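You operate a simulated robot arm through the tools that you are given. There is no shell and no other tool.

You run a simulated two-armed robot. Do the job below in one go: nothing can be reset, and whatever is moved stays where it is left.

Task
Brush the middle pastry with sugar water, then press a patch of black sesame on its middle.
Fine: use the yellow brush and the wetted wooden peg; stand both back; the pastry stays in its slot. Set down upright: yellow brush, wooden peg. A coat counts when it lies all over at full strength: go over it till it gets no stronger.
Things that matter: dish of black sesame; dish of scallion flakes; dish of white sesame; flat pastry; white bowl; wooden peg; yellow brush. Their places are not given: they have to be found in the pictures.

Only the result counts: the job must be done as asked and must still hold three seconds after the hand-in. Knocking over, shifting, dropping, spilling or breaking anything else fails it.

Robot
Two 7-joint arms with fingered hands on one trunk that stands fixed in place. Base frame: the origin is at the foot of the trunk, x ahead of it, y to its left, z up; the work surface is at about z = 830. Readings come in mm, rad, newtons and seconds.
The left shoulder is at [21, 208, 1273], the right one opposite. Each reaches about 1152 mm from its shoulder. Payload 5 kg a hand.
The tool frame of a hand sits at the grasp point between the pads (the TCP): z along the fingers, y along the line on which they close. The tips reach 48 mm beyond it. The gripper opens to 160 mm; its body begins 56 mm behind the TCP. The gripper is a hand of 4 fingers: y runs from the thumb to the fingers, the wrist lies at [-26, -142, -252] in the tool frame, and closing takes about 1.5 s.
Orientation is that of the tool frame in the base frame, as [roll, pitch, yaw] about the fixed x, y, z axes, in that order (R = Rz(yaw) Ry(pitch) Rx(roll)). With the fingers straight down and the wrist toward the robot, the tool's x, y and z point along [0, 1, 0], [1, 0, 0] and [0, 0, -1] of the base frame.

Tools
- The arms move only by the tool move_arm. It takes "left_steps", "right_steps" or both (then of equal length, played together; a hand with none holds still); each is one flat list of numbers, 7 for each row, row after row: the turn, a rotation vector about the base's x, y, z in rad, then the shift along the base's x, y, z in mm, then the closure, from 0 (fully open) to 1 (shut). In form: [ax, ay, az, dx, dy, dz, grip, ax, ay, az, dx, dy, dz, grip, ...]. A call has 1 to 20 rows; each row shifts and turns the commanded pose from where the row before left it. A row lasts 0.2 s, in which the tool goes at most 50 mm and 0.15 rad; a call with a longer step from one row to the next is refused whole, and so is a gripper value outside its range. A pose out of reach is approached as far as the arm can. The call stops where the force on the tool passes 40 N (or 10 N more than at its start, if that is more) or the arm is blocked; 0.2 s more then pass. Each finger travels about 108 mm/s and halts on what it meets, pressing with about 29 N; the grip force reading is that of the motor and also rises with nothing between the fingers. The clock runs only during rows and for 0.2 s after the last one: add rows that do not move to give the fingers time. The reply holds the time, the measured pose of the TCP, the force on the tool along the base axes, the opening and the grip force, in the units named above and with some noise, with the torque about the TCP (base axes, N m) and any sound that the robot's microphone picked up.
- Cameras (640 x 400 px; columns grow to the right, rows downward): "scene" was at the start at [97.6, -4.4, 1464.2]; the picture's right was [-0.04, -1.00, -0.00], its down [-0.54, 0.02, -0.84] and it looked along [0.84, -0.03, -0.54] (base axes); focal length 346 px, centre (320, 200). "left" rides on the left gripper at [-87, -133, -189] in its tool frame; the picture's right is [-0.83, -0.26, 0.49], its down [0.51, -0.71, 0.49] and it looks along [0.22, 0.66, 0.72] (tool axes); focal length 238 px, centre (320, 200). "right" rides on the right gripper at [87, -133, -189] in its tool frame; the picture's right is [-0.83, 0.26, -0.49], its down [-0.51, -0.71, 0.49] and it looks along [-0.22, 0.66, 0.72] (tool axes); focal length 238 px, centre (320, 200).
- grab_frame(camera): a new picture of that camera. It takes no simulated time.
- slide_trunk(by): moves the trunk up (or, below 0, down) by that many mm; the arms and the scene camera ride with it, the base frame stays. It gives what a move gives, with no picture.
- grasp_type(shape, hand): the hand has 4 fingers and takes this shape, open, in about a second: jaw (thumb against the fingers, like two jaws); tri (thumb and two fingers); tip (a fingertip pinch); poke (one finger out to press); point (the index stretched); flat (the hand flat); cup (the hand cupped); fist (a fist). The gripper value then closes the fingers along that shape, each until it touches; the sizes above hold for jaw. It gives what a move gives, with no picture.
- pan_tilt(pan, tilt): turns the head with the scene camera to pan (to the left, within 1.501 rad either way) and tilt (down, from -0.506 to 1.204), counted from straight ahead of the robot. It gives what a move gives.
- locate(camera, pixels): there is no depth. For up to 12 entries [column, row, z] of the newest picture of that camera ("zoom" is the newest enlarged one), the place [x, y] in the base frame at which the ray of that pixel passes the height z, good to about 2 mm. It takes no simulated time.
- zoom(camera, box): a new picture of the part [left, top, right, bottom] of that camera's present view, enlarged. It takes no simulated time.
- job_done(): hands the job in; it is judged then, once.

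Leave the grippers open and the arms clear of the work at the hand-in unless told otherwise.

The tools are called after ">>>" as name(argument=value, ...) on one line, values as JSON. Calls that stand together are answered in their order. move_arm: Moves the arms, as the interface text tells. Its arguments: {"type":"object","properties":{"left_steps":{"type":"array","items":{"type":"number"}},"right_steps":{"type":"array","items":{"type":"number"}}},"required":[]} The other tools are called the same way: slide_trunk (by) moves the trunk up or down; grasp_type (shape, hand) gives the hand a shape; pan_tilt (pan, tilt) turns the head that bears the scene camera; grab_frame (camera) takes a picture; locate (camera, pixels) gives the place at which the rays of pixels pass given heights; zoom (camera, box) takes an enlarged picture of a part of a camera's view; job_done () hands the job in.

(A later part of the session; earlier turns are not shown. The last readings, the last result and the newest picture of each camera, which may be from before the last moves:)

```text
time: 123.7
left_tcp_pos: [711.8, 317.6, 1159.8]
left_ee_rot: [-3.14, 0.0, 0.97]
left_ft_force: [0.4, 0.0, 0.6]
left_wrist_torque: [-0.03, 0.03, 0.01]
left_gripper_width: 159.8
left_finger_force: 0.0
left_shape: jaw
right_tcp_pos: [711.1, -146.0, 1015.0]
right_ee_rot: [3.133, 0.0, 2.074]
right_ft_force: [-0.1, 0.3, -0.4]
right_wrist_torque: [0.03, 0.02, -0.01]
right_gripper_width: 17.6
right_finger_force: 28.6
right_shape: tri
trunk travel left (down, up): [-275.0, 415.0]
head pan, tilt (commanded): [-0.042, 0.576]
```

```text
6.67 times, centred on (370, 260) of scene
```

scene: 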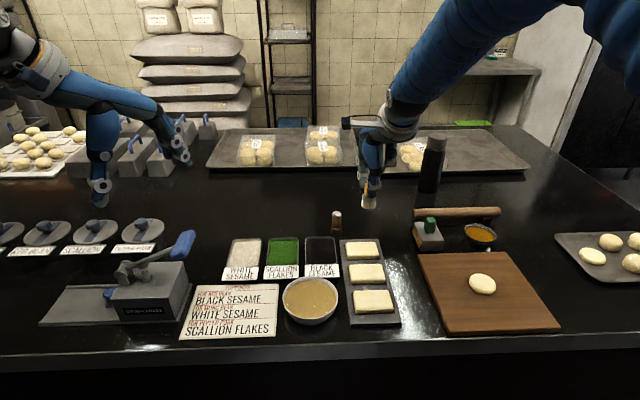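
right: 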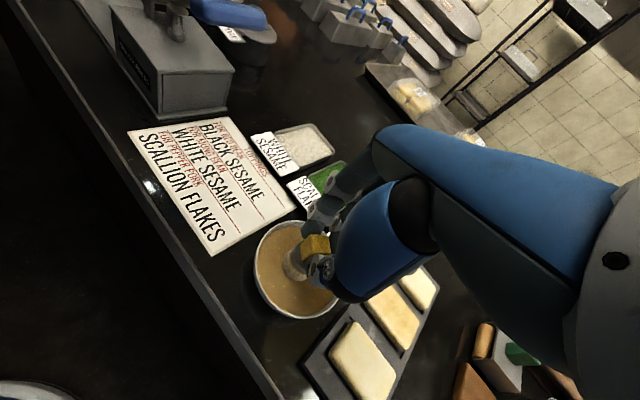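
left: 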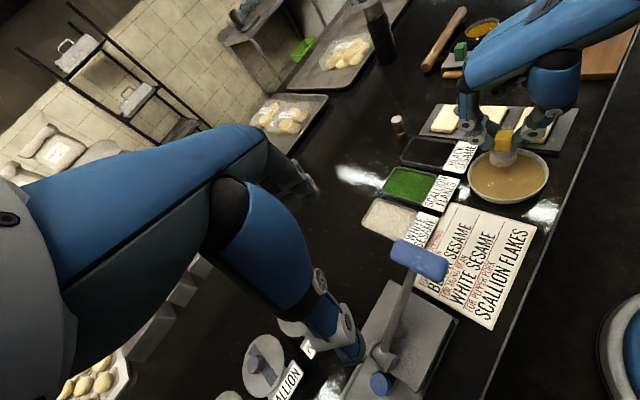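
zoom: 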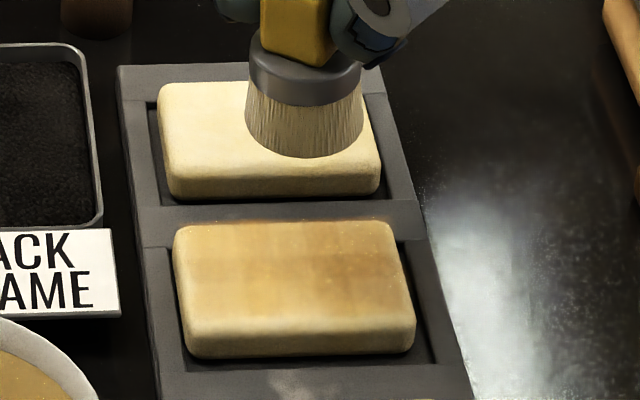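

The coat looks even. Now I'll bring the brush back, going round the right side of the tray so nothing drips on the upper pastry, turning the hand back to yaw 1.57 on the way.

>>> move_arm(right_steps=[0, 0, 0, 0, -33, 0, 1, 0, 0, 0, 0, -33, 0, 1, 0, 0, 0, 0, -33, 0, 1, 0, 0, -0.0833, 30.25, 0, 0, 1, 0, 0, -0.0833, 30.25, 0, 0, 1, 0, 0, -0.0833, 30.25, 0, 0, 1, 0, 0, -0.0833, 30.25, 0, 0, 1, 0, 0, -0.0833, 30.25, 0, 0, 1, 0, 0, -0.0833, 30.25, 0, 0, 1, 0, 0, 0, 0, 24, 0, 1, 0, 0, 0, 0, 24, 0, 1, 0, 0, 0, 0, 24, 0, 1, 0, 0, 0, 0, 0, -15, 1, 0, 0, 0, 0, 0, -15, 1, 0, 0, 0, 0, 0, -15, 1, 0, 0, 0, 0, 0, -15, 1, 0, 0, 0, 0, 0, 0, 1])

>>> zoom(camera="left", box=[370, 40, 490, 150])

>>> zoom(camera="scene", box=[310, 180, 420, 260])

>>> zoom(camera="scene", box=[344, 236, 392, 288])

```text
time: 127.3
left_tcp_pos: [711.6, 317.6, 1159.4]
left_ee_rot: [-3.141, 0.001, 0.969]
left_ft_force: [0.0, -0.1, 0.3]
left_wrist_torque: [0.0, -0.03, 0.01]
left_gripper_width: 160.1
left_finger_force: 0.0
left_shape: jaw
right_tcp_pos: [893.5, -173.2, 957.7]
right_ee_rot: [3.133, -0.001, 1.573]
right_ft_force: [0.1, 0.3, -0.9]
right_wrist_torque: [-0.03, -0.03, -0.02]
right_gripper_width: 17.3
right_finger_force: 28.9
right_shape: tri
trunk travel left (down, up): [-275.0, 415.0]
head pan, tilt (commanded): [-0.042, 0.576]
```

```text
3.64 times, centred on (430, 95) of left
```

zoom: 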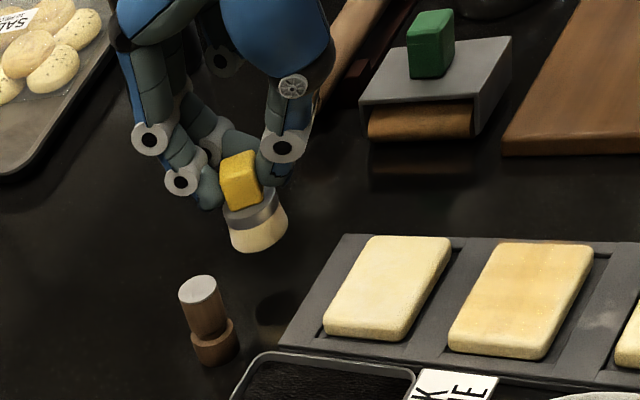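

```text
5.00 times, centred on (365, 220) of scene
```

zoom: 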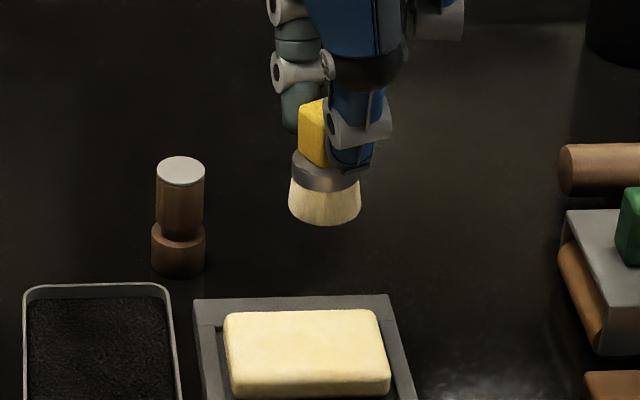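

```text
7.69 times, centred on (368, 262) of scene
```

zoom: 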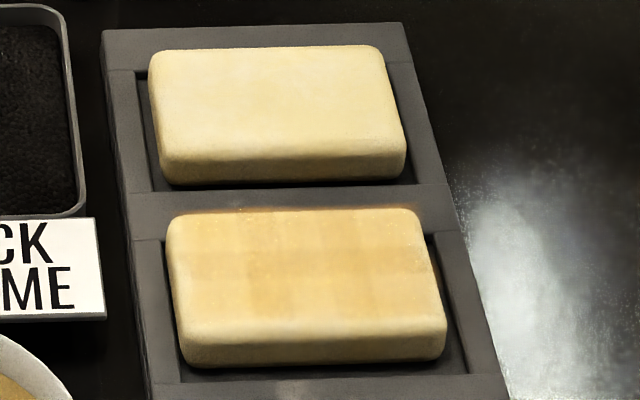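

The brush is upright above its old spot. I'll lower 36 mm, then in 1 mm steps until the table is felt.

>>> move_arm(right_steps=[0, 0, 0, 0, 0, -9, 1, 0, 0, 0, 0, 0, -9, 1, 0, 0, 0, 0, 0, -9, 1, 0, 0, 0, 0, 0, -8, 1, 0, 0, 0, 0, 0, -1, 1, 0, 0, 0, 0, 0, -1, 1, 0, 0, 0, 0, 0, 0, 1])

>>> zoom(camera="scene", box=[320, 180, 420, 250])

```text
time: 128.9
left_tcp_pos: [710.8, 317.3, 1159.6]
left_ee_rot: [-3.141, -0.001, 0.97]
left_ft_force: [0.6, -0.5, 0.8]
left_wrist_torque: [0.01, -0.01, 0.02]
left_gripper_width: 159.9
left_finger_force: 0.0
left_shape: jaw
right_tcp_pos: [893.6, -171.7, 917.6]
right_ee_rot: [3.133, 0.0, 1.569]
right_ft_force: [-0.4, -0.9, -0.1]
right_wrist_torque: [0.01, -0.01, 0.02]
right_gripper_width: 17.2
right_finger_force: 29.1
right_shape: tri
trunk travel left (down, up): [-275.0, 415.0]
head pan, tilt (commanded): [-0.042, 0.576]
```

```text
5.71 times, centred on (370, 215) of scene
```

zoom: 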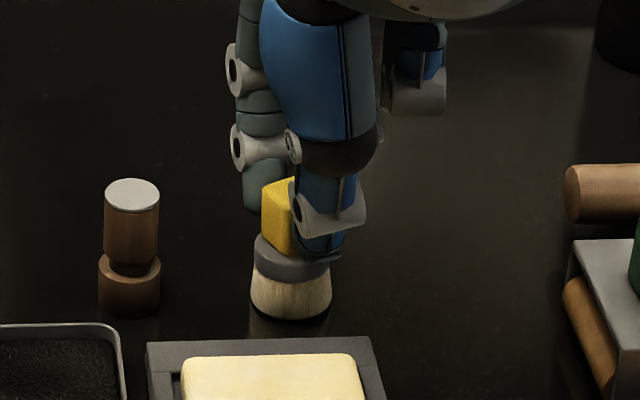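

No contact at 917.6. I'll continue down 1 mm at a time.

>>> move_arm(right_steps=[0, 0, 0, 0, 0, -1, 1, 0, 0, 0, 0, 0, -1, 1, 0, 0, 0, 0, 0, 0, 1])

```text
time: 129.7
left_tcp_pos: [712.2, 317.1, 1160.2]
left_ee_rot: [3.14, 0.0, 0.97]
left_ft_force: [-0.9, -0.2, -0.7]
left_wrist_torque: [-0.01, 0.0, 0.02]
left_gripper_width: 159.7
left_finger_force: 0.1
left_shape: jaw
right_tcp_pos: [892.1, -172.0, 917.7]
right_ee_rot: [3.135, 0.001, 1.572]
right_ft_force: [0.4, -1.0, 2.6]
right_wrist_torque: [0.01, -0.03, -0.03]
right_gripper_width: 17.6
right_finger_force: 28.9
right_shape: tri
trunk travel left (down, up): [-275.0, 415.0]
head pan, tilt (commanded): [-0.042, 0.576]
```

2.6 N: the brush touches the table. I'll press about 1.2 mm more to seat it level, then open the fingers slowly in place.

>>> move_arm(right_steps=[0, 0, 0, 0, 0, -1.2, 1, 0, 0, 0, 0, 0, 0, 1])

>>> zoom(camera="scene", box=[320, 180, 420, 250])

>>> zoom(camera="left", box=[390, 60, 480, 140])

```text
time: 130.3
left_tcp_pos: [710.5, 317.2, 1160.1]
left_ee_rot: [-3.139, -0.001, 0.971]
left_ft_force: [0.2, -0.5, 0.1]
left_wrist_torque: [0.0, 0.0, 0.02]
left_gripper_width: 159.7
left_finger_force: 0.1
left_shape: jaw
right_tcp_pos: [891.7, -172.7, 916.3]
right_ee_rot: [3.131, 0.0, 1.569]
right_ft_force: [-1.3, -2.6, 9.2]
right_wrist_torque: [0.02, -0.02, -0.02]
right_gripper_width: 17.5
right_finger_force: 29.5
right_shape: tri
trunk travel left (down, up): [-275.0, 415.0]
head pan, tilt (commanded): [-0.042, 0.576]
```

```text
5.71 times, centred on (370, 215) of scene
```

zoom: 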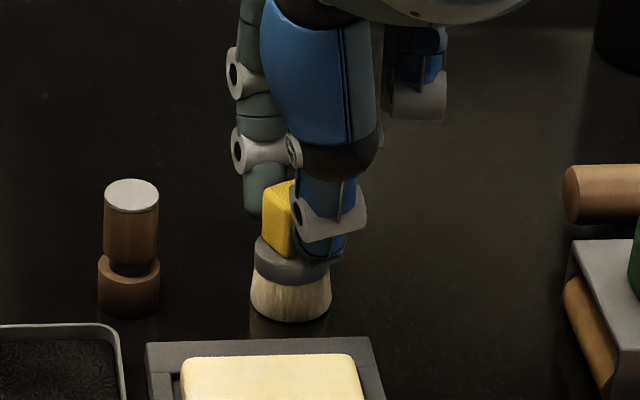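

```text
5.00 times, centred on (435, 100) of left
```

zoom: 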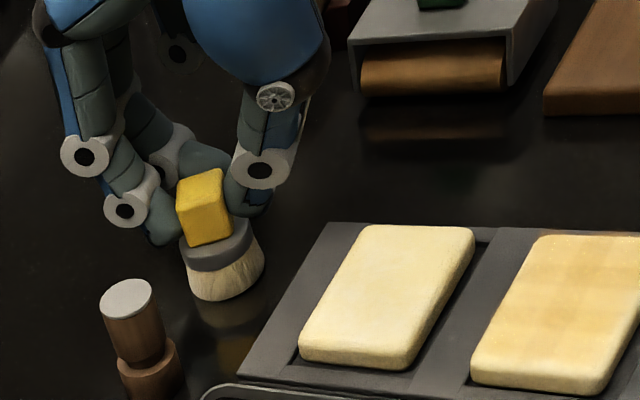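

Seated at 9 N. I'll open the fingers gradually to release.

>>> move_arm(right_steps=[0, 0, 0, 0, 0, 0.5, 0.9, 0, 0, 0, 0, 0, 0.5, 0.88, 0, 0, 0, 0, 0, 0, 0.86, 0, 0, 0, 0, 0, 0, 0.84, 0, 0, 0, 0, 0, 0, 0.8, 0, 0, 0, 0, 0, 0, 0.75, 0, 0, 0, 0, 0, 0, 0.7, 0, 0, 0, 0, 0, 0, 0.65, 0, 0, 0, 0, 0, 0, 0.6, 0, 0, 0, 0, 0, 0, 0.6])

>>> zoom(camera="scene", box=[320, 180, 420, 250])

>>> zoom(camera="left", box=[390, 60, 480, 140])

```text
time: 132.5
left_tcp_pos: [710.9, 316.4, 1160.0]
left_ee_rot: [3.139, 0.001, 0.971]
left_ft_force: [0.6, -0.3, -0.3]
left_wrist_torque: [-0.01, 0.0, 0.03]
left_gripper_width: 159.5
left_finger_force: 0.1
left_shape: jaw
right_tcp_pos: [893.1, -173.0, 916.2]
right_ee_rot: [3.131, 0.001, 1.57]
right_ft_force: [-0.2, 0.3, 0.0]
right_wrist_torque: [-0.01, -0.02, 0.0]
right_gripper_width: 63.5
right_finger_force: 0.1
right_shape: tri
trunk travel left (down, up): [-275.0, 415.0]
head pan, tilt (commanded): [-0.042, 0.576]
```

```text
5.71 times, centred on (370, 215) of scene
```

zoom: 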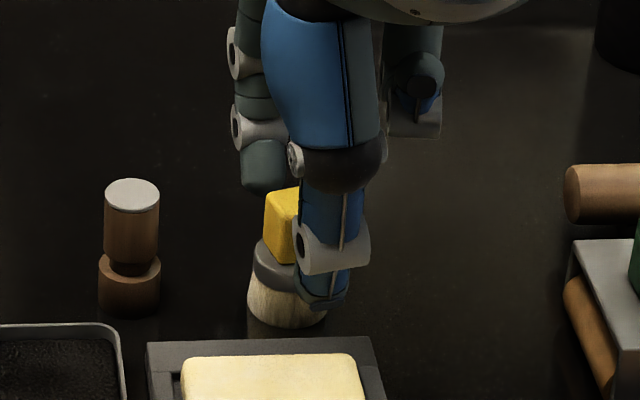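

```text
5.00 times, centred on (435, 100) of left
```

zoom: 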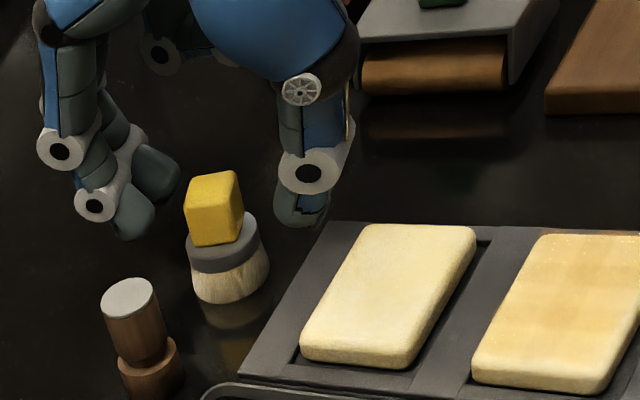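

The brush stands upright near its old place and the hand is free. I'll raise the hand straight up, then move it over the peg at (898,−88).

>>> move_arm(right_steps=[0, 0, 0, 0, 0, 10, 0.6, 0, 0, 0, 0, 0, 20, 0.6, 0, 0, 0, 0, 0, 25, 0.6, 0, 0, 0, 0, 0, 25, 0.6, 0, 0, 0, 1.2, 21.3, 0, 0.6, 0, 0, 0, 1.2, 21.3, 0, 0.6, 0, 0, 0, 1.2, 21.3, 0, 0.6, 0, 0, 0, 1.2, 21.3, 0, 0.6, 0, 0, 0, 0, 0, -20, 0.6, 0, 0, 0, 0, 0, -20, 0.6, 0, 0, 0, 0, 0, 0, 0.6])

>>> zoom(camera="scene", box=[300, 170, 400, 250])

>>> zoom(camera="left", box=[350, 50, 470, 160])

>>> zoom(camera="right", box=[230, 150, 430, 350])

```text
time: 134.9
left_tcp_pos: [711.6, 316.7, 1158.8]
left_ee_rot: [3.141, 0.002, 0.971]
left_ft_force: [0.6, -0.7, 0.4]
left_wrist_torque: [0.04, -0.05, 0.02]
left_gripper_width: 159.6
left_finger_force: 0.1
left_shape: jaw
right_tcp_pos: [896.3, -89.1, 957.4]
right_ee_rot: [3.134, 0.001, 1.57]
right_ft_force: [-0.7, -0.5, 0.1]
right_wrist_torque: [0.02, -0.01, -0.01]
right_gripper_width: 63.7
right_finger_force: 0.1
right_shape: tri
trunk travel left (down, up): [-275.0, 415.0]
head pan, tilt (commanded): [-0.042, 0.576]
```

```text
5.00 times, centred on (350, 210) of scene
```

zoom: 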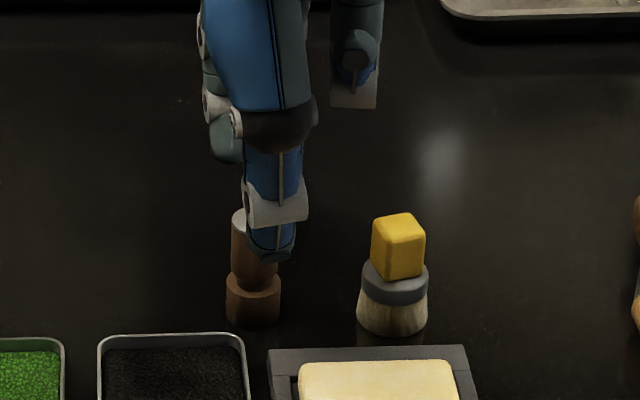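

```text
3.64 times, centred on (410, 105) of left
```

zoom: 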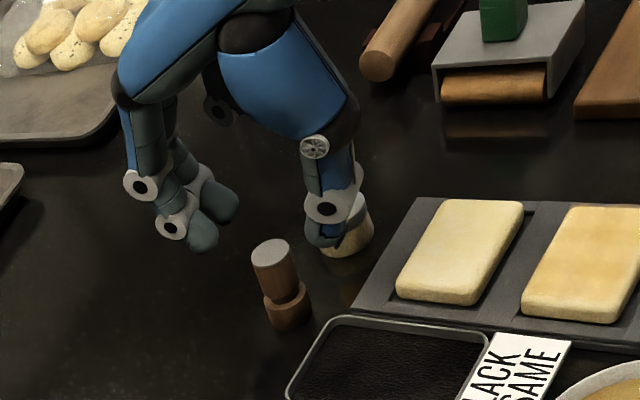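

```text
2.00 times, centred on (330, 250) of right
```

zoom: 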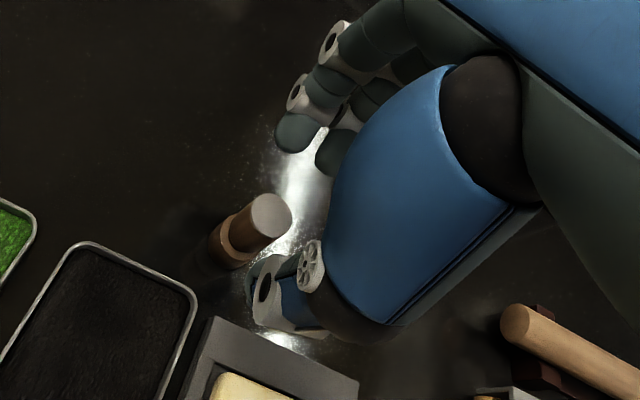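

The brush stands upright. The thumb is about 4 mm to the right of the peg centre (y≈−87), so I'll shift (+2,+1.5) and lower to z≈911, straddling the peg's handle.

>>> move_arm(right_steps=[0, 0, 0, 2, 1.5, 0, 0.6, 0, 0, 0, 0, 0, -10, 0.6, 0, 0, 0, 0, 0, -10, 0.6, 0, 0, 0, 0, 0, -10, 0.6, 0, 0, 0, 0, 0, -9, 0.6, 0, 0, 0, 0, 0, -7, 0.6, 0, 0, 0, 0, 0, 0, 0.6])

>>> zoom(camera="scene", box=[300, 180, 380, 250])

>>> zoom(camera="left", box=[370, 70, 450, 150])

>>> zoom(camera="right", box=[260, 180, 400, 330])

```text
time: 136.5
left_tcp_pos: [712.5, 317.0, 1160.4]
left_ee_rot: [-3.141, 0.0, 0.971]
left_ft_force: [0.0, 1.3, -0.6]
left_wrist_torque: [-0.03, -0.04, -0.01]
left_gripper_width: 159.6
left_finger_force: 0.0
left_shape: jaw
right_tcp_pos: [899.7, -86.2, 908.7]
right_ee_rot: [3.135, 0.0, 1.573]
right_ft_force: [-0.7, 0.4, 0.5]
right_wrist_torque: [-0.03, -0.01, -0.01]
right_gripper_width: 63.6
right_finger_force: 0.0
right_shape: tri
trunk travel left (down, up): [-275.0, 415.0]
head pan, tilt (commanded): [-0.042, 0.576]
```

```text
5.71 times, centred on (340, 215) of scene
```

zoom: 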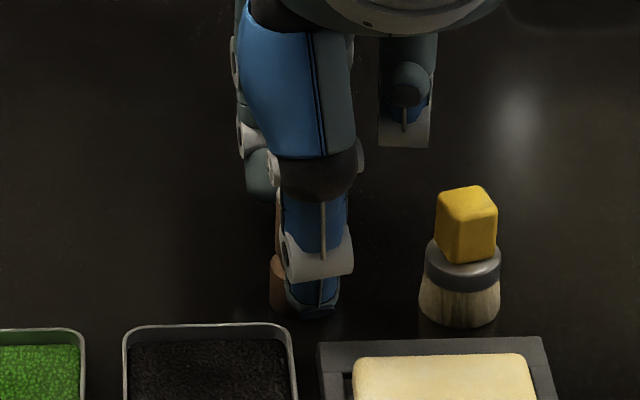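

```text
5.00 times, centred on (410, 110) of left
```

zoom: 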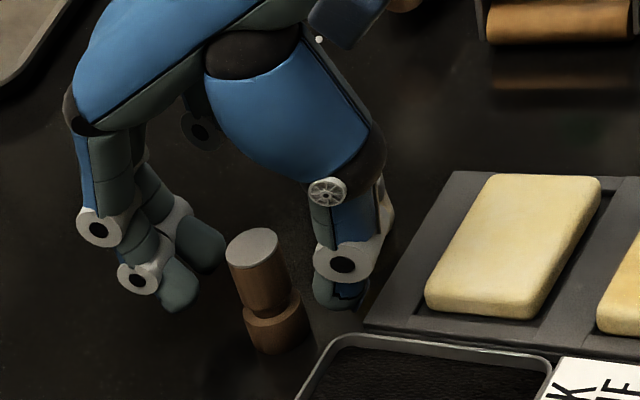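

```text
2.67 times, centred on (330, 255) of right
```

zoom: 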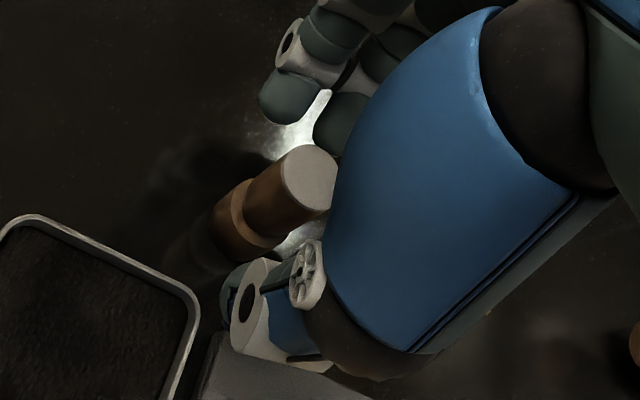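

I'll check the fingertip and thumb-tip positions relative to the peg in the left view: fingertips (382,131), (387,123.6), thumb tip (414,131), peg top (396.5,119.5).

>>> locate(camera="left", pixels=[[382, 131, 865], [387, 123.6, 865], [414, 131, 858], [396.5, 119.5, 896], [401, 140, 830]])

>>> locate(camera="scene", pixels=[[339.7, 234, 858], [331, 212, 865]])

```text
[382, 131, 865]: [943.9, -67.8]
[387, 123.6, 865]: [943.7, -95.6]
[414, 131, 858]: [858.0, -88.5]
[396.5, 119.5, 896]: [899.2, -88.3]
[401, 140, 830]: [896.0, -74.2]
```

```text
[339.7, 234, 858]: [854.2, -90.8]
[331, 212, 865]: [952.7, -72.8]
```

Fingers are centred about y≈−83 and the thumb about −90, with the peg at (899,−88). I'll shift −2.5 in y, raise 2 mm to stay clear of the peg's ledge, and close gradually.

>>> move_arm(right_steps=[0, 0, 0, 0, -2.5, 2, 0.6, 0, 0, 0, 0, 0, 0, 0.65, 0, 0, 0, 0, 0, 0, 0.7, 0, 0, 0, 0, 0, 0, 0.75, 0, 0, 0, 0, 0, 0, 0.8, 0, 0, 0, 0, 0, 0, 0.85, 0, 0, 0, 0, 0, 0, 0.9, 0, 0, 0, 0, 0, 0, 1, 0, 0, 0, 0, 0, 0, 1, 0, 0, 0, 0, 0, 0, 1])

>>> zoom(camera="scene", box=[300, 180, 380, 250])

>>> zoom(camera="left", box=[370, 70, 450, 150])

>>> zoom(camera="right", box=[260, 180, 400, 330])

```text
time: 138.7
left_tcp_pos: [712.7, 316.4, 1160.6]
left_ee_rot: [-3.141, 0.001, 0.97]
left_ft_force: [0.0, 0.4, -0.4]
left_wrist_torque: [0.0, 0.0, -0.02]
left_gripper_width: 159.7
left_finger_force: 0.2
left_shape: jaw
right_tcp_pos: [900.3, -88.9, 911.9]
right_ee_rot: [3.134, -0.001, 1.571]
right_ft_force: [-0.2, -1.0, -0.2]
right_wrist_torque: [0.03, 0.03, -0.01]
right_gripper_width: 15.5
right_finger_force: 28.9
right_shape: tri
trunk travel left (down, up): [-275.0, 415.0]
head pan, tilt (commanded): [-0.042, 0.576]
```

```text
5.71 times, centred on (340, 215) of scene
```

zoom: 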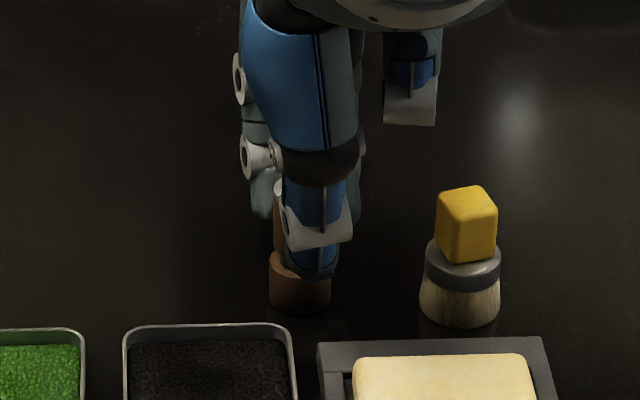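

```text
5.00 times, centred on (410, 110) of left
```

zoom: 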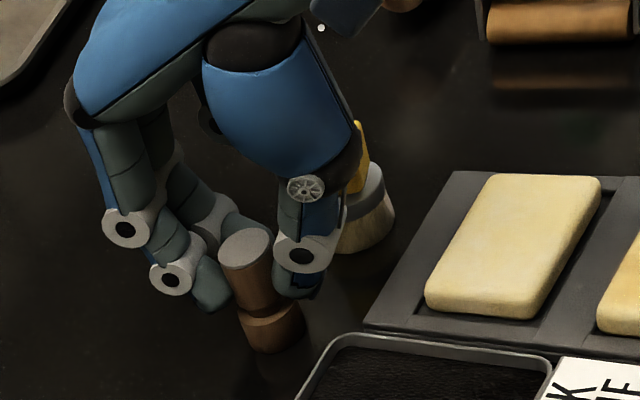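

```text
2.67 times, centred on (330, 255) of right
```

zoom: 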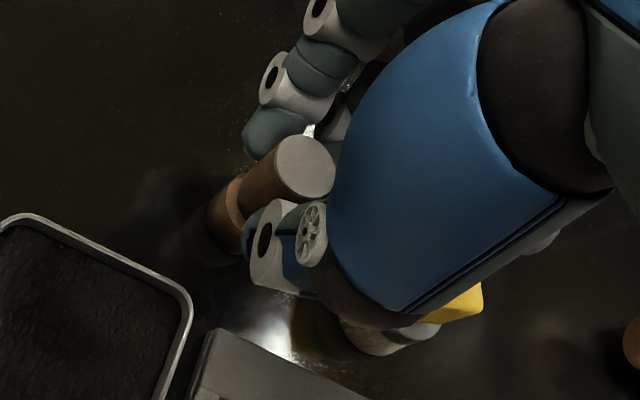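

The peg is gripped (29 N). I'll lift it 15 mm and check.

>>> move_arm(right_steps=[0, 0, 0, 0, 0, 5, 1, 0, 0, 0, 0, 0, 5, 1, 0, 0, 0, 0, 0, 5, 1, 0, 0, 0, 0, 0, 0, 1])

>>> zoom(camera="scene", box=[300, 180, 380, 250])

>>> zoom(camera="left", box=[370, 70, 450, 150])

```text
time: 139.7
left_tcp_pos: [711.3, 317.5, 1158.9]
left_ee_rot: [3.141, 0.001, 0.969]
left_ft_force: [0.5, 0.6, 0.9]
left_wrist_torque: [0.0, -0.02, 0.0]
left_gripper_width: 160.1
left_finger_force: 0.0
left_shape: jaw
right_tcp_pos: [899.2, -89.6, 926.8]
right_ee_rot: [3.136, 0.001, 1.571]
right_ft_force: [0.8, 0.5, -0.6]
right_wrist_torque: [0.01, 0.03, -0.01]
right_gripper_width: 15.4
right_finger_force: 28.6
right_shape: tri
trunk travel left (down, up): [-275.0, 415.0]
head pan, tilt (commanded): [-0.042, 0.576]
```

```text
5.71 times, centred on (340, 215) of scene
```

zoom: 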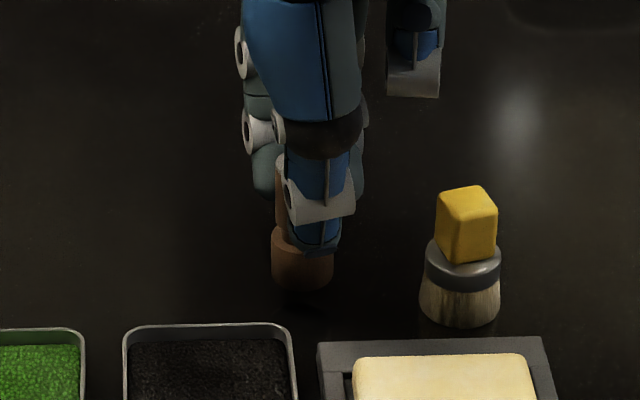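

```text
5.00 times, centred on (410, 110) of left
```

zoom: 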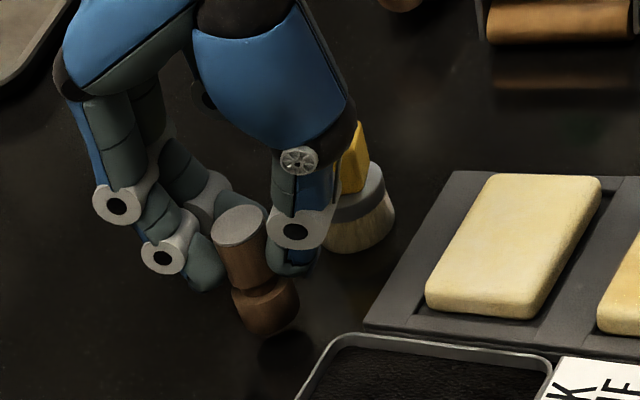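

The peg hangs upright. I'll raise it to z≈1000 and carry it over to the bowl at (628,−4), turning the hand +0.5 rad again on the way.

>>> move_arm(right_steps=[0, 0, 0, 0, 0, 18.3, 1, 0, 0, 0, 0, 0, 18.3, 1, 0, 0, 0, 0, 0, 18.3, 1, 0, 0, 0, 0, 0, 18.3, 1, 0, 0, 0.0556, -30.2, 9.5, 0, 1, 0, 0, 0.0556, -30.2, 9.5, 0, 1, 0, 0, 0.0556, -30.2, 9.5, 0, 1, 0, 0, 0.0556, -30.2, 9.5, 0, 1, 0, 0, 0.0556, -30.2, 9.5, 0, 1, 0, 0, 0.0556, -30.2, 9.5, 0, 1, 0, 0, 0.0556, -30.2, 9.5, 0, 1, 0, 0, 0.0556, -30.2, 9.5, 0, 1, 0, 0, 0.0556, -30.2, 9.5, 0, 1, 0, 0, 0, 0, 0, 0, 1])

>>> zoom(camera="scene", box=[260, 210, 360, 330])

>>> zoom(camera="left", box=[440, 90, 580, 220])

```text
time: 142.7
left_tcp_pos: [711.4, 317.3, 1159.4]
left_ee_rot: [3.141, 0.0, 0.97]
left_ft_force: [0.3, -0.1, -0.1]
left_wrist_torque: [0.02, 0.0, -0.04]
left_gripper_width: 159.9
left_finger_force: 0.1
left_shape: jaw
right_tcp_pos: [629.5, -2.9, 1001.6]
right_ee_rot: [3.133, 0.002, 2.074]
right_ft_force: [0.5, 0.7, -0.8]
right_wrist_torque: [0.01, 0.05, 0.03]
right_gripper_width: 15.6
right_finger_force: 29.3
right_shape: tri
trunk travel left (down, up): [-275.0, 415.0]
head pan, tilt (commanded): [-0.042, 0.576]
```

```text
3.33 times, centred on (310, 270) of scene
```

zoom: 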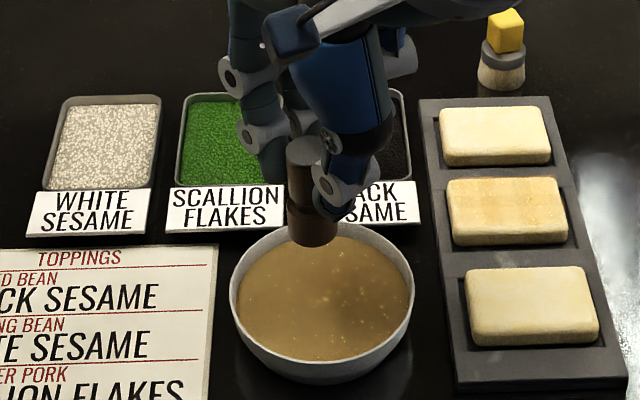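

```text
3.08 times, centred on (510, 155) of left
```

zoom: 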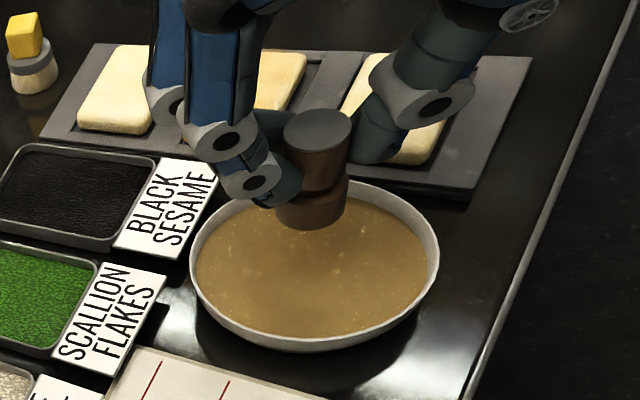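

The peg is over the bowl. I'll lower 60 mm (peg bottom ≈z 859), then by 1 mm steps to the bowl's floor.

>>> move_arm(right_steps=[0, 0, 0, -1, -1, -12, 1, 0, 0, 0, 0, 0, -12, 1, 0, 0, 0, 0, 0, -12, 1, 0, 0, 0, 0, 0, -12, 1, 0, 0, 0, 0, 0, -10, 1, 0, 0, 0, 0, 0, -3, 1, 0, 0, 0, 0, 0, -1.5, 1, 0, 0, 0, 0, 0, -1.5, 1, 0, 0, 0, 0, 0, 0, 1])

>>> zoom(camera="left", box=[460, 110, 560, 210])

```text
time: 144.7
left_tcp_pos: [711.7, 316.5, 1159.2]
left_ee_rot: [3.14, 0.002, 0.972]
left_ft_force: [1.0, -0.2, -0.1]
left_wrist_torque: [-0.01, -0.03, -0.02]
left_gripper_width: 159.6
left_finger_force: 0.1
left_shape: jaw
right_tcp_pos: [625.4, -3.9, 936.8]
right_ee_rot: [3.132, 0.001, 2.073]
right_ft_force: [-0.1, -0.3, -0.6]
right_wrist_torque: [-0.01, -0.02, 0.02]
right_gripper_width: 15.6
right_finger_force: 29.6
right_shape: tri
trunk travel left (down, up): [-275.0, 415.0]
head pan, tilt (commanded): [-0.042, 0.576]
```

```text
4.00 times, centred on (510, 160) of left
```

zoom: 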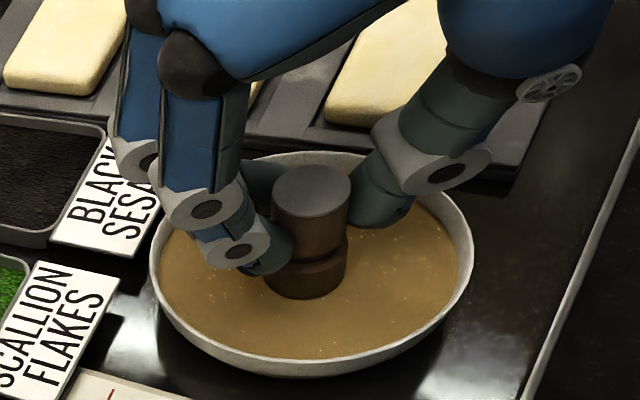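

No contact yet at 936.8. I'll go down by another 1–2 mm steps.

>>> move_arm(right_steps=[0, 0, 0, 0, 0, -1, 1, 0, 0, 0, 0, 0, -1, 1, 0, 0, 0, 0, 0, 0, 1, 0, 0, 0, 0, 0, 0, 1])

```text
time: 145.7
left_tcp_pos: [710.4, 317.2, 1159.8]
left_ee_rot: [-3.141, 0.0, 0.969]
left_ft_force: [0.3, -0.2, 0.5]
left_wrist_torque: [0.0, 0.01, 0.01]
left_gripper_width: 159.8
left_finger_force: 0.1
left_shape: jaw
right_tcp_pos: [626.1, -5.4, 934.6]
right_ee_rot: [3.132, 0.001, 2.071]
right_ft_force: [0.5, -0.7, 5.8]
right_wrist_torque: [0.04, -0.03, 0.01]
right_gripper_width: 15.5
right_finger_force: 28.7
right_shape: tri
trunk travel left (down, up): [-275.0, 415.0]
head pan, tilt (commanded): [-0.042, 0.576]
```

5.8 N: the peg's end is on the bowl's floor and wetted. I'll hold a moment, lift slowly and let it drip, then look.

>>> move_arm(right_steps=[0, 0, 0, 0, 0, 0, 1, 0, 0, 0, 0, 0, 3, 1, 0, 0, 0, 0, 0, 8, 1, 0, 0, 0, 0, 0, 12, 1, 0, 0, 0, 0, 0, 12, 1, 0, 0, 0, 0, 0, 12, 1, 0, 0, 0, 0, 0, 0, 1, 0, 0, 0, 0, 0, 0, 1, 0, 0, 0, 0, 0, 0, 1, 0, 0, 0, 0, 0, 0, 1, 0, 0, 0, 0, 0, 0, 1])

>>> zoom(camera="left", box=[470, 100, 560, 190])

>>> zoom(camera="scene", box=[270, 210, 350, 310])

>>> zoom(camera="left", box=[385, 120, 485, 190])

```text
time: 148.1
left_tcp_pos: [712.4, 315.8, 1159.4]
left_ee_rot: [-3.141, -0.001, 0.971]
left_ft_force: [-0.2, -0.1, 0.9]
left_wrist_torque: [-0.02, 0.02, 0.0]
left_gripper_width: 159.5
left_finger_force: 0.1
left_shape: jaw
right_tcp_pos: [625.7, -3.7, 981.7]
right_ee_rot: [3.133, 0.0, 2.074]
right_ft_force: [0.2, -0.3, -0.6]
right_wrist_torque: [0.01, 0.0, -0.02]
right_gripper_width: 15.4
right_finger_force: 28.4
right_shape: tri
trunk travel left (down, up): [-275.0, 415.0]
head pan, tilt (commanded): [-0.042, 0.576]
```

```text
4.44 times, centred on (515, 145) of left
```

zoom: 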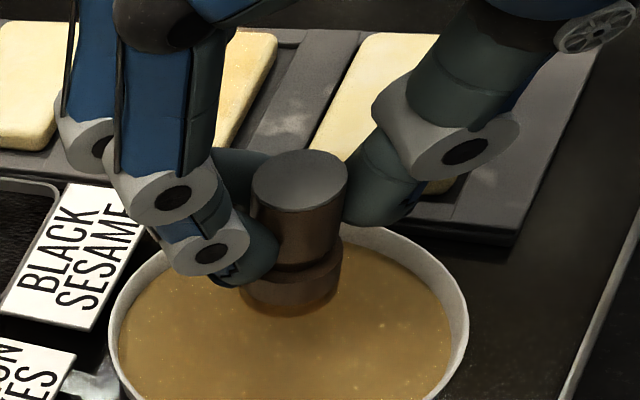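

```text
4.00 times, centred on (310, 260) of scene
```

zoom: 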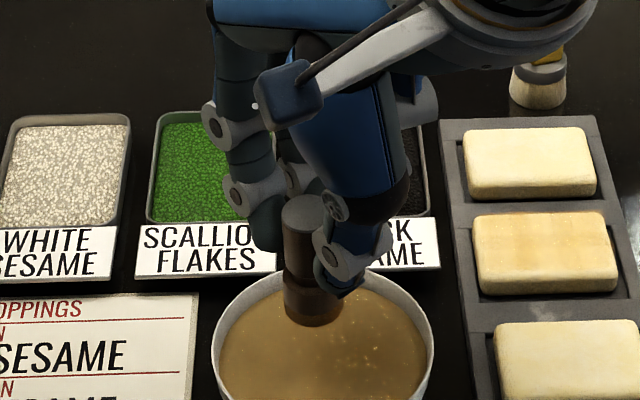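

```text
5.71 times, centred on (435, 155) of left
```

zoom: 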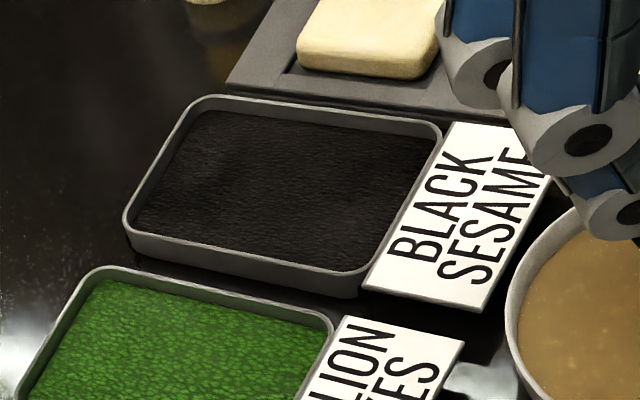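

The peg's end has a wet brownish edge. I'll locate the black sesame dish corners in this newest (left) zoom: (200,98), (440,130), (358,278), (128,225) and its middle (285,182).

>>> locate(camera="zoom", pixels=[[200, 98, 848], [440, 130, 848], [358, 278, 848], [128, 225, 848], [285, 182, 842]])

>>> locate(camera="scene", pixels=[[306.25, 238, 848], [334.5, 237, 848], [305.75, 264, 848], [337.5, 263.5, 848], [321, 250, 842]])

```text
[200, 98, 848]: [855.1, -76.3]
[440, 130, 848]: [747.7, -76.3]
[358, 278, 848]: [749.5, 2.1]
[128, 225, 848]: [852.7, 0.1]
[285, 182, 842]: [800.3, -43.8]
```

```text
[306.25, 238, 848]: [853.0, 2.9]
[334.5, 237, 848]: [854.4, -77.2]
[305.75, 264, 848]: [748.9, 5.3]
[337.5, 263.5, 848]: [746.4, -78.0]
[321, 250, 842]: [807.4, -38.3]
```

The dish spans x 748–854, y −77…+3, with its rim at about z 848 and centre (801,−37). I'll carry the wet peg over its centre and lower to about z 928.

>>> move_arm(right_steps=[0, 0, 0, 29.2, -5.7, 0, 1, 0, 0, 0, 29.2, -5.7, 0, 1, 0, 0, 0, 29.2, -5.7, 0, 1, 0, 0, 0, 29.2, -5.7, 0, 1, 0, 0, 0, 29.2, -5.7, 0, 1, 0, 0, 0, 29.2, -5.7, 0, 1, 0, 0, 0, 0, 0, -14, 1, 0, 0, 0, 0, 0, -14, 1, 0, 0, 0, 0, 0, -14, 1, 0, 0, 0, 0, 0, -11, 1, 0, 0, 0, 0, 0, 0, 1])

>>> zoom(camera="left", box=[380, 80, 500, 190])

>>> zoom(camera="scene", box=[280, 190, 380, 280])

```text
time: 150.5
left_tcp_pos: [710.3, 317.0, 1159.8]
left_ee_rot: [3.142, -0.001, 0.97]
left_ft_force: [-0.6, 0.7, 0.3]
left_wrist_torque: [-0.02, -0.01, 0.02]
left_gripper_width: 159.7
left_finger_force: 0.1
left_shape: jaw
right_tcp_pos: [799.6, -39.6, 927.2]
right_ee_rot: [3.133, 0.0, 2.073]
right_ft_force: [0.1, -0.4, 0.8]
right_wrist_torque: [-0.02, -0.04, -0.02]
right_gripper_width: 15.2
right_finger_force: 28.6
right_shape: tri
trunk travel left (down, up): [-275.0, 415.0]
head pan, tilt (commanded): [-0.042, 0.576]
```

```text
3.64 times, centred on (440, 135) of left
```

zoom: 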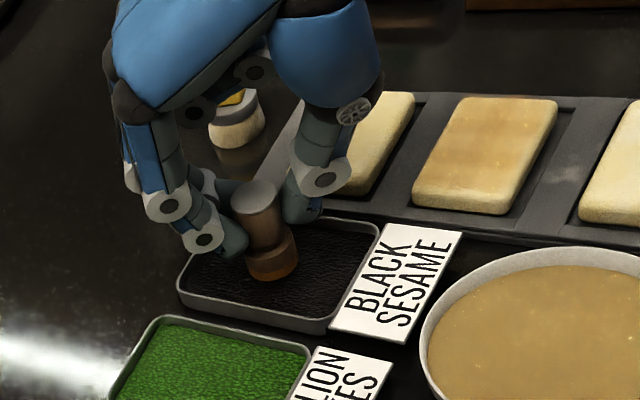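

```text
4.44 times, centred on (330, 235) of scene
```

zoom: 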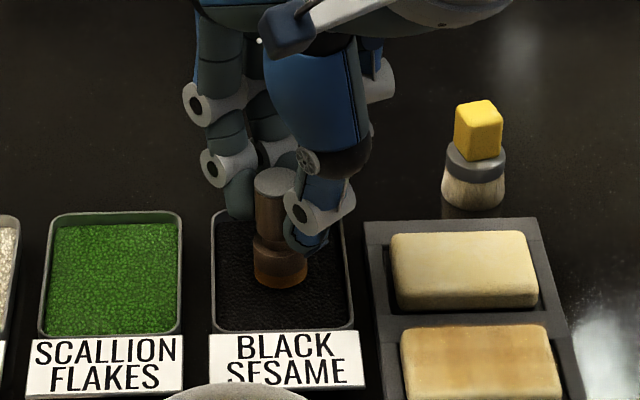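

The peg is over the black sesame with a visibly wet end. I'll lower in 1.5 mm steps to press it lightly into the sesame.

>>> move_arm(right_steps=[0, 0, 0, 0, 0, -1.5, 1, 0, 0, 0, 0, 0, -1.5, 1, 0, 0, 0, 0, 0, -1.5, 1, 0, 0, 0, 0, 0, 0, 1])

```text
time: 151.5
left_tcp_pos: [710.8, 316.2, 1160.9]
left_ee_rot: [3.141, -0.001, 0.972]
left_ft_force: [-0.5, -0.6, -0.3]
left_wrist_torque: [0.0, 0.0, 0.01]
left_gripper_width: 159.7
left_finger_force: 0.1
left_shape: jaw
right_tcp_pos: [800.5, -40.9, 925.5]
right_ee_rot: [3.131, 0.0, 2.071]
right_ft_force: [-1.8, -2.2, 8.8]
right_wrist_torque: [0.06, 0.01, -0.02]
right_gripper_width: 15.4
right_finger_force: 28.7
right_shape: tri
trunk travel left (down, up): [-275.0, 415.0]
head pan, tilt (commanded): [-0.042, 0.576]
```

8.8 N in the sesame. I'll hold briefly, then lift 50 mm and look.

>>> move_arm(right_steps=[0, 0, 0, 0, 0, -0.5, 1, 0, 0, 0, 0, 0, 0, 1, 0, 0, 0, 0, 0, 0, 1, 0, 0, 0, 0, 0, 0, 1, 0, 0, 0, 0, 0, 3, 1, 0, 0, 0, 0, 0, 8, 1, 0, 0, 0, 0, 0, 12, 1, 0, 0, 0, 0, 0, 14, 1, 0, 0, 0, 0, 0, 15, 1, 0, 0, 0, 0, 0, 0, 1, 0, 0, 0, 0, 0, 0, 1])

>>> zoom(camera="left", box=[390, 70, 490, 180])

>>> zoom(camera="scene", box=[300, 190, 360, 270])

```text
time: 153.9
left_tcp_pos: [711.0, 316.9, 1160.2]
left_ee_rot: [-3.141, 0.0, 0.971]
left_ft_force: [-1.1, 0.1, -0.2]
left_wrist_torque: [0.02, -0.03, -0.02]
left_gripper_width: 159.6
left_finger_force: 0.0
left_shape: jaw
right_tcp_pos: [803.3, -40.5, 975.9]
right_ee_rot: [3.132, 0.001, 2.072]
right_ft_force: [0.6, 0.1, 0.0]
right_wrist_torque: [-0.01, 0.0, -0.01]
right_gripper_width: 15.4
right_finger_force: 29.5
right_shape: tri
trunk travel left (down, up): [-275.0, 415.0]
head pan, tilt (commanded): [-0.042, 0.576]
```

```text
3.64 times, centred on (440, 125) of left
```

zoom: 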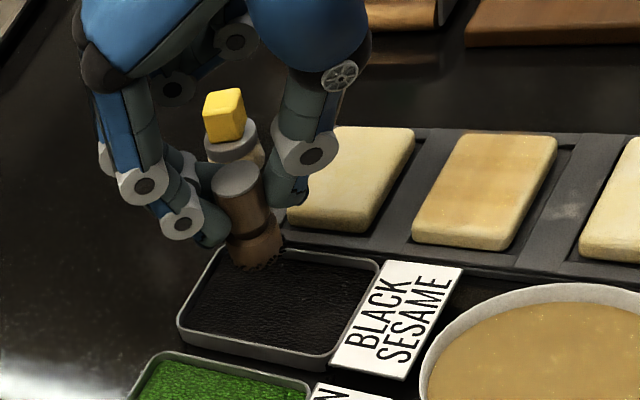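

```text
5.00 times, centred on (330, 230) of scene
```

zoom: 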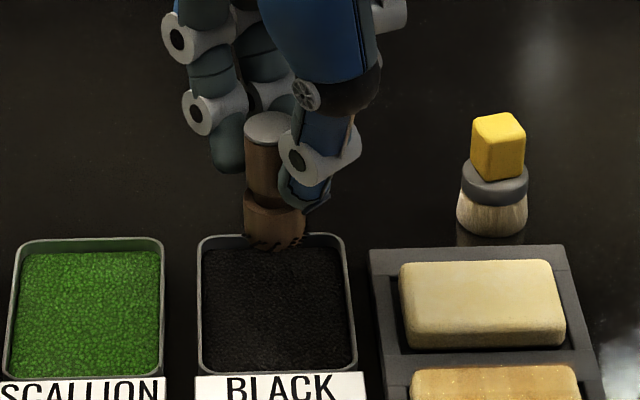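

Black seeds cling to the peg's end. Now I'll measure the middle pastry's present outline for its centre with zooms from both cameras.

>>> zoom(camera="left", box=[490, 95, 550, 145])

>>> zoom(camera="scene", box=[340, 250, 396, 290])

```text
8.00 times, centred on (520, 120) of left
```

zoom: 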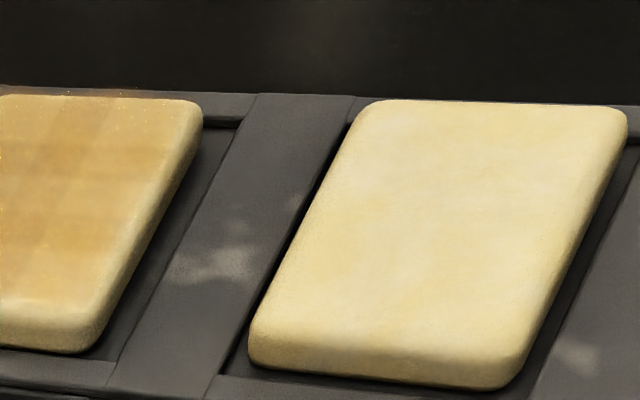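

```text
10.00 times, centred on (368, 270) of scene
```

zoom: 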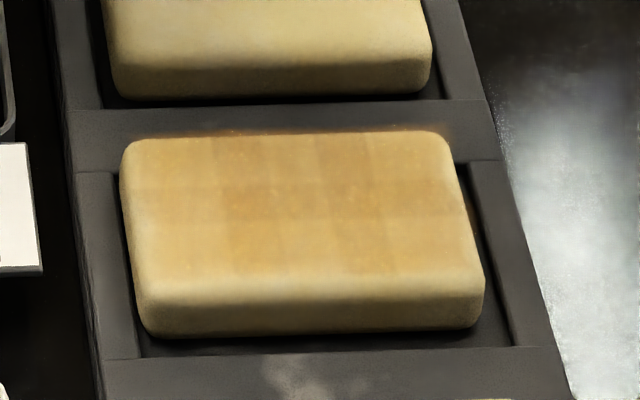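

I'll locate the top-face corners in this scene zoom: (125,140), (450,133), (483,278), (140,287).

>>> locate(camera="zoom", pixels=[[125, 140, 856], [450, 133, 856], [483, 278, 856], [140, 287, 856], [145, 335, 838], [480, 325, 838], [300, 210, 857]])

>>> locate(camera="left", pixels=[[505, 108.3, 855], [493, 137, 855], [504.6, 107.8, 857]])

>>> zoom(camera="left", box=[470, 95, 530, 145])

```text
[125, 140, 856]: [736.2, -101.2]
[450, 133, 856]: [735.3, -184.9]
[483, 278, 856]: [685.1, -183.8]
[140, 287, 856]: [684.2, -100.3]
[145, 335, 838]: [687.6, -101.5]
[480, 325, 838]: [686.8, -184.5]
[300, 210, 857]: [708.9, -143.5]
```

```text
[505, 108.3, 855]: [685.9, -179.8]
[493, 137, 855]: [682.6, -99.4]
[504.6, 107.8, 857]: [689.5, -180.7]
```

```text
8.00 times, centred on (500, 120) of left
```

zoom: 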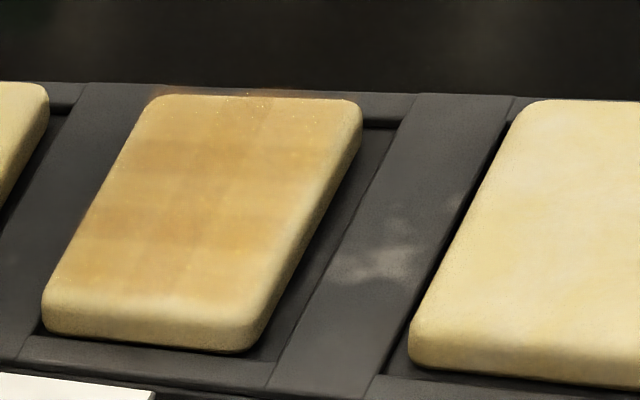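

The pastry centre is about (710.5,−143). I'll check where the peg sits relative to the TCP: peg top centre at left (417.2,119.5) and scene (320,215.4), base bottom at left (422.7,143).

>>> locate(camera="left", pixels=[[417.2, 119.5, 959], [422.7, 142, 895]])

>>> zoom(camera="scene", box=[300, 200, 350, 250])

>>> locate(camera="scene", pixels=[[320, 215.4, 959], [320.8, 237, 895]])

```text
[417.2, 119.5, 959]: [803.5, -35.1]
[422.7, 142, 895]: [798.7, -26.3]
```

```text
8.00 times, centred on (325, 225) of scene
```

zoom: 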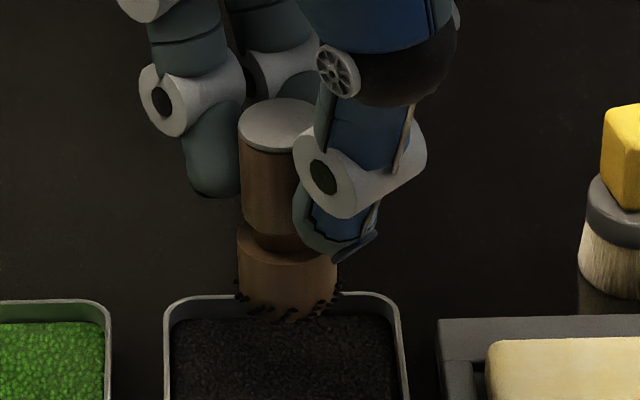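

```text
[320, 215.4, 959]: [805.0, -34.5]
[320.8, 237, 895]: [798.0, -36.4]
```

Seeds cling visibly to the peg's rim, and the peg centre is about 4 mm to the left of the TCP. I'll carry it to TCP (710,−146.5) by way of x=711 and lower to z≈944.

>>> move_arm(right_steps=[0, 0, 0, -22.6, -6, 0, 1, 0, 0, 0, -22.6, -6, 0, 1, 0, 0, 0, -22.6, -6, 0, 1, 0, 0, 0, -22.6, -6, 0, 1, 0, 0, 0, 0, -20.75, 0, 1, 0, 0, 0, 0, -20.75, 0, 1, 0, 0, 0, 0, -20.75, 0, 1, 0, 0, 0, 0, -20.75, 0, 1, 0, 0, 0, 0, 0, -8, 1, 0, 0, 0, 0, 0, -8, 1, 0, 0, 0, 0, 0, -8, 1, 0, 0, 0, 0, 0, -6, 1, 0, 0, 0, 0, 0, 0, 1])

>>> zoom(camera="left", box=[460, 80, 550, 160])

>>> zoom(camera="scene", box=[335, 230, 405, 290])

```text
time: 156.7
left_tcp_pos: [710.8, 316.5, 1158.5]
left_ee_rot: [-3.141, -0.001, 0.97]
left_ft_force: [0.6, -0.1, -0.1]
left_wrist_torque: [0.0, -0.01, -0.01]
left_gripper_width: 159.8
left_finger_force: 0.0
left_shape: jaw
right_tcp_pos: [713.3, -146.7, 946.4]
right_ee_rot: [3.133, 0.001, 2.073]
right_ft_force: [-0.2, -0.4, 0.2]
right_wrist_torque: [-0.01, 0.02, 0.02]
right_gripper_width: 15.4
right_finger_force: 28.9
right_shape: tri
trunk travel left (down, up): [-275.0, 415.0]
head pan, tilt (commanded): [-0.042, 0.576]
```

```text
5.00 times, centred on (505, 120) of left
```

zoom: 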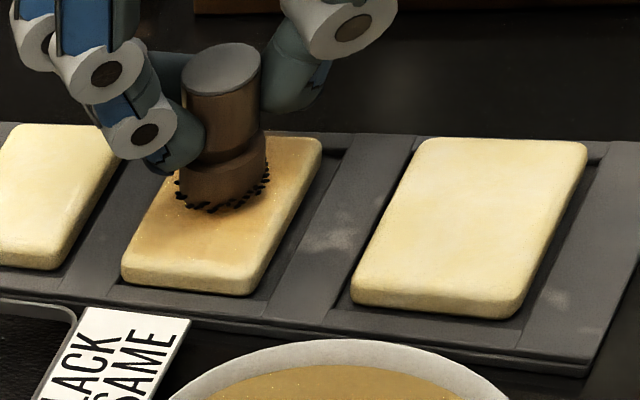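

```text
6.67 times, centred on (370, 260) of scene
```

zoom: 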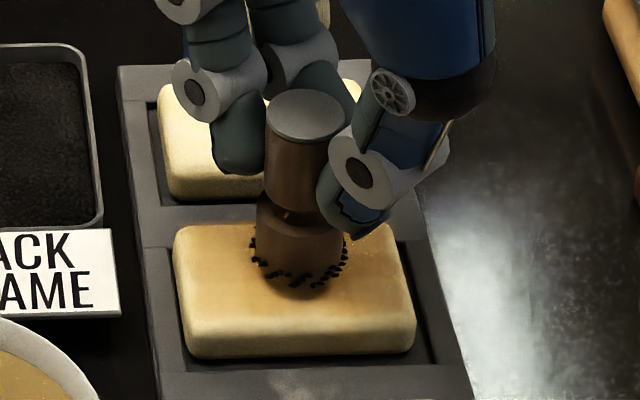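

The seeded peg hangs about 7 mm above the pastry. I'll check its centring by locating the seed ring's centre at z 865: scene (366.9,268.1), left (485.8,116).

>>> locate(camera="scene", pixels=[[366.9, 268.1, 865], [359.8, 266.8, 865], [374.1, 267.5, 865], [366.6, 273.2, 865]])

>>> locate(camera="left", pixels=[[485.8, 116, 865], [476.6, 117, 865], [495, 114, 865], [484, 122, 865], [505.4, 108, 857], [493.4, 135.5, 857], [465.4, 132.4, 857]])

```text
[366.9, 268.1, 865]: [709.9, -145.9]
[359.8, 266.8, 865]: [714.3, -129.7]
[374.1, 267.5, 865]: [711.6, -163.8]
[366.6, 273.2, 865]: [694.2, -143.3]
```

```text
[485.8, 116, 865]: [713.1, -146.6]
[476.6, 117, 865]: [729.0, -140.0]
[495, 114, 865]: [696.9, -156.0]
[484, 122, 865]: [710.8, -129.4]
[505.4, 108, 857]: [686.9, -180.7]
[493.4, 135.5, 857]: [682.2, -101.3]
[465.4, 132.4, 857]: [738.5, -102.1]
```

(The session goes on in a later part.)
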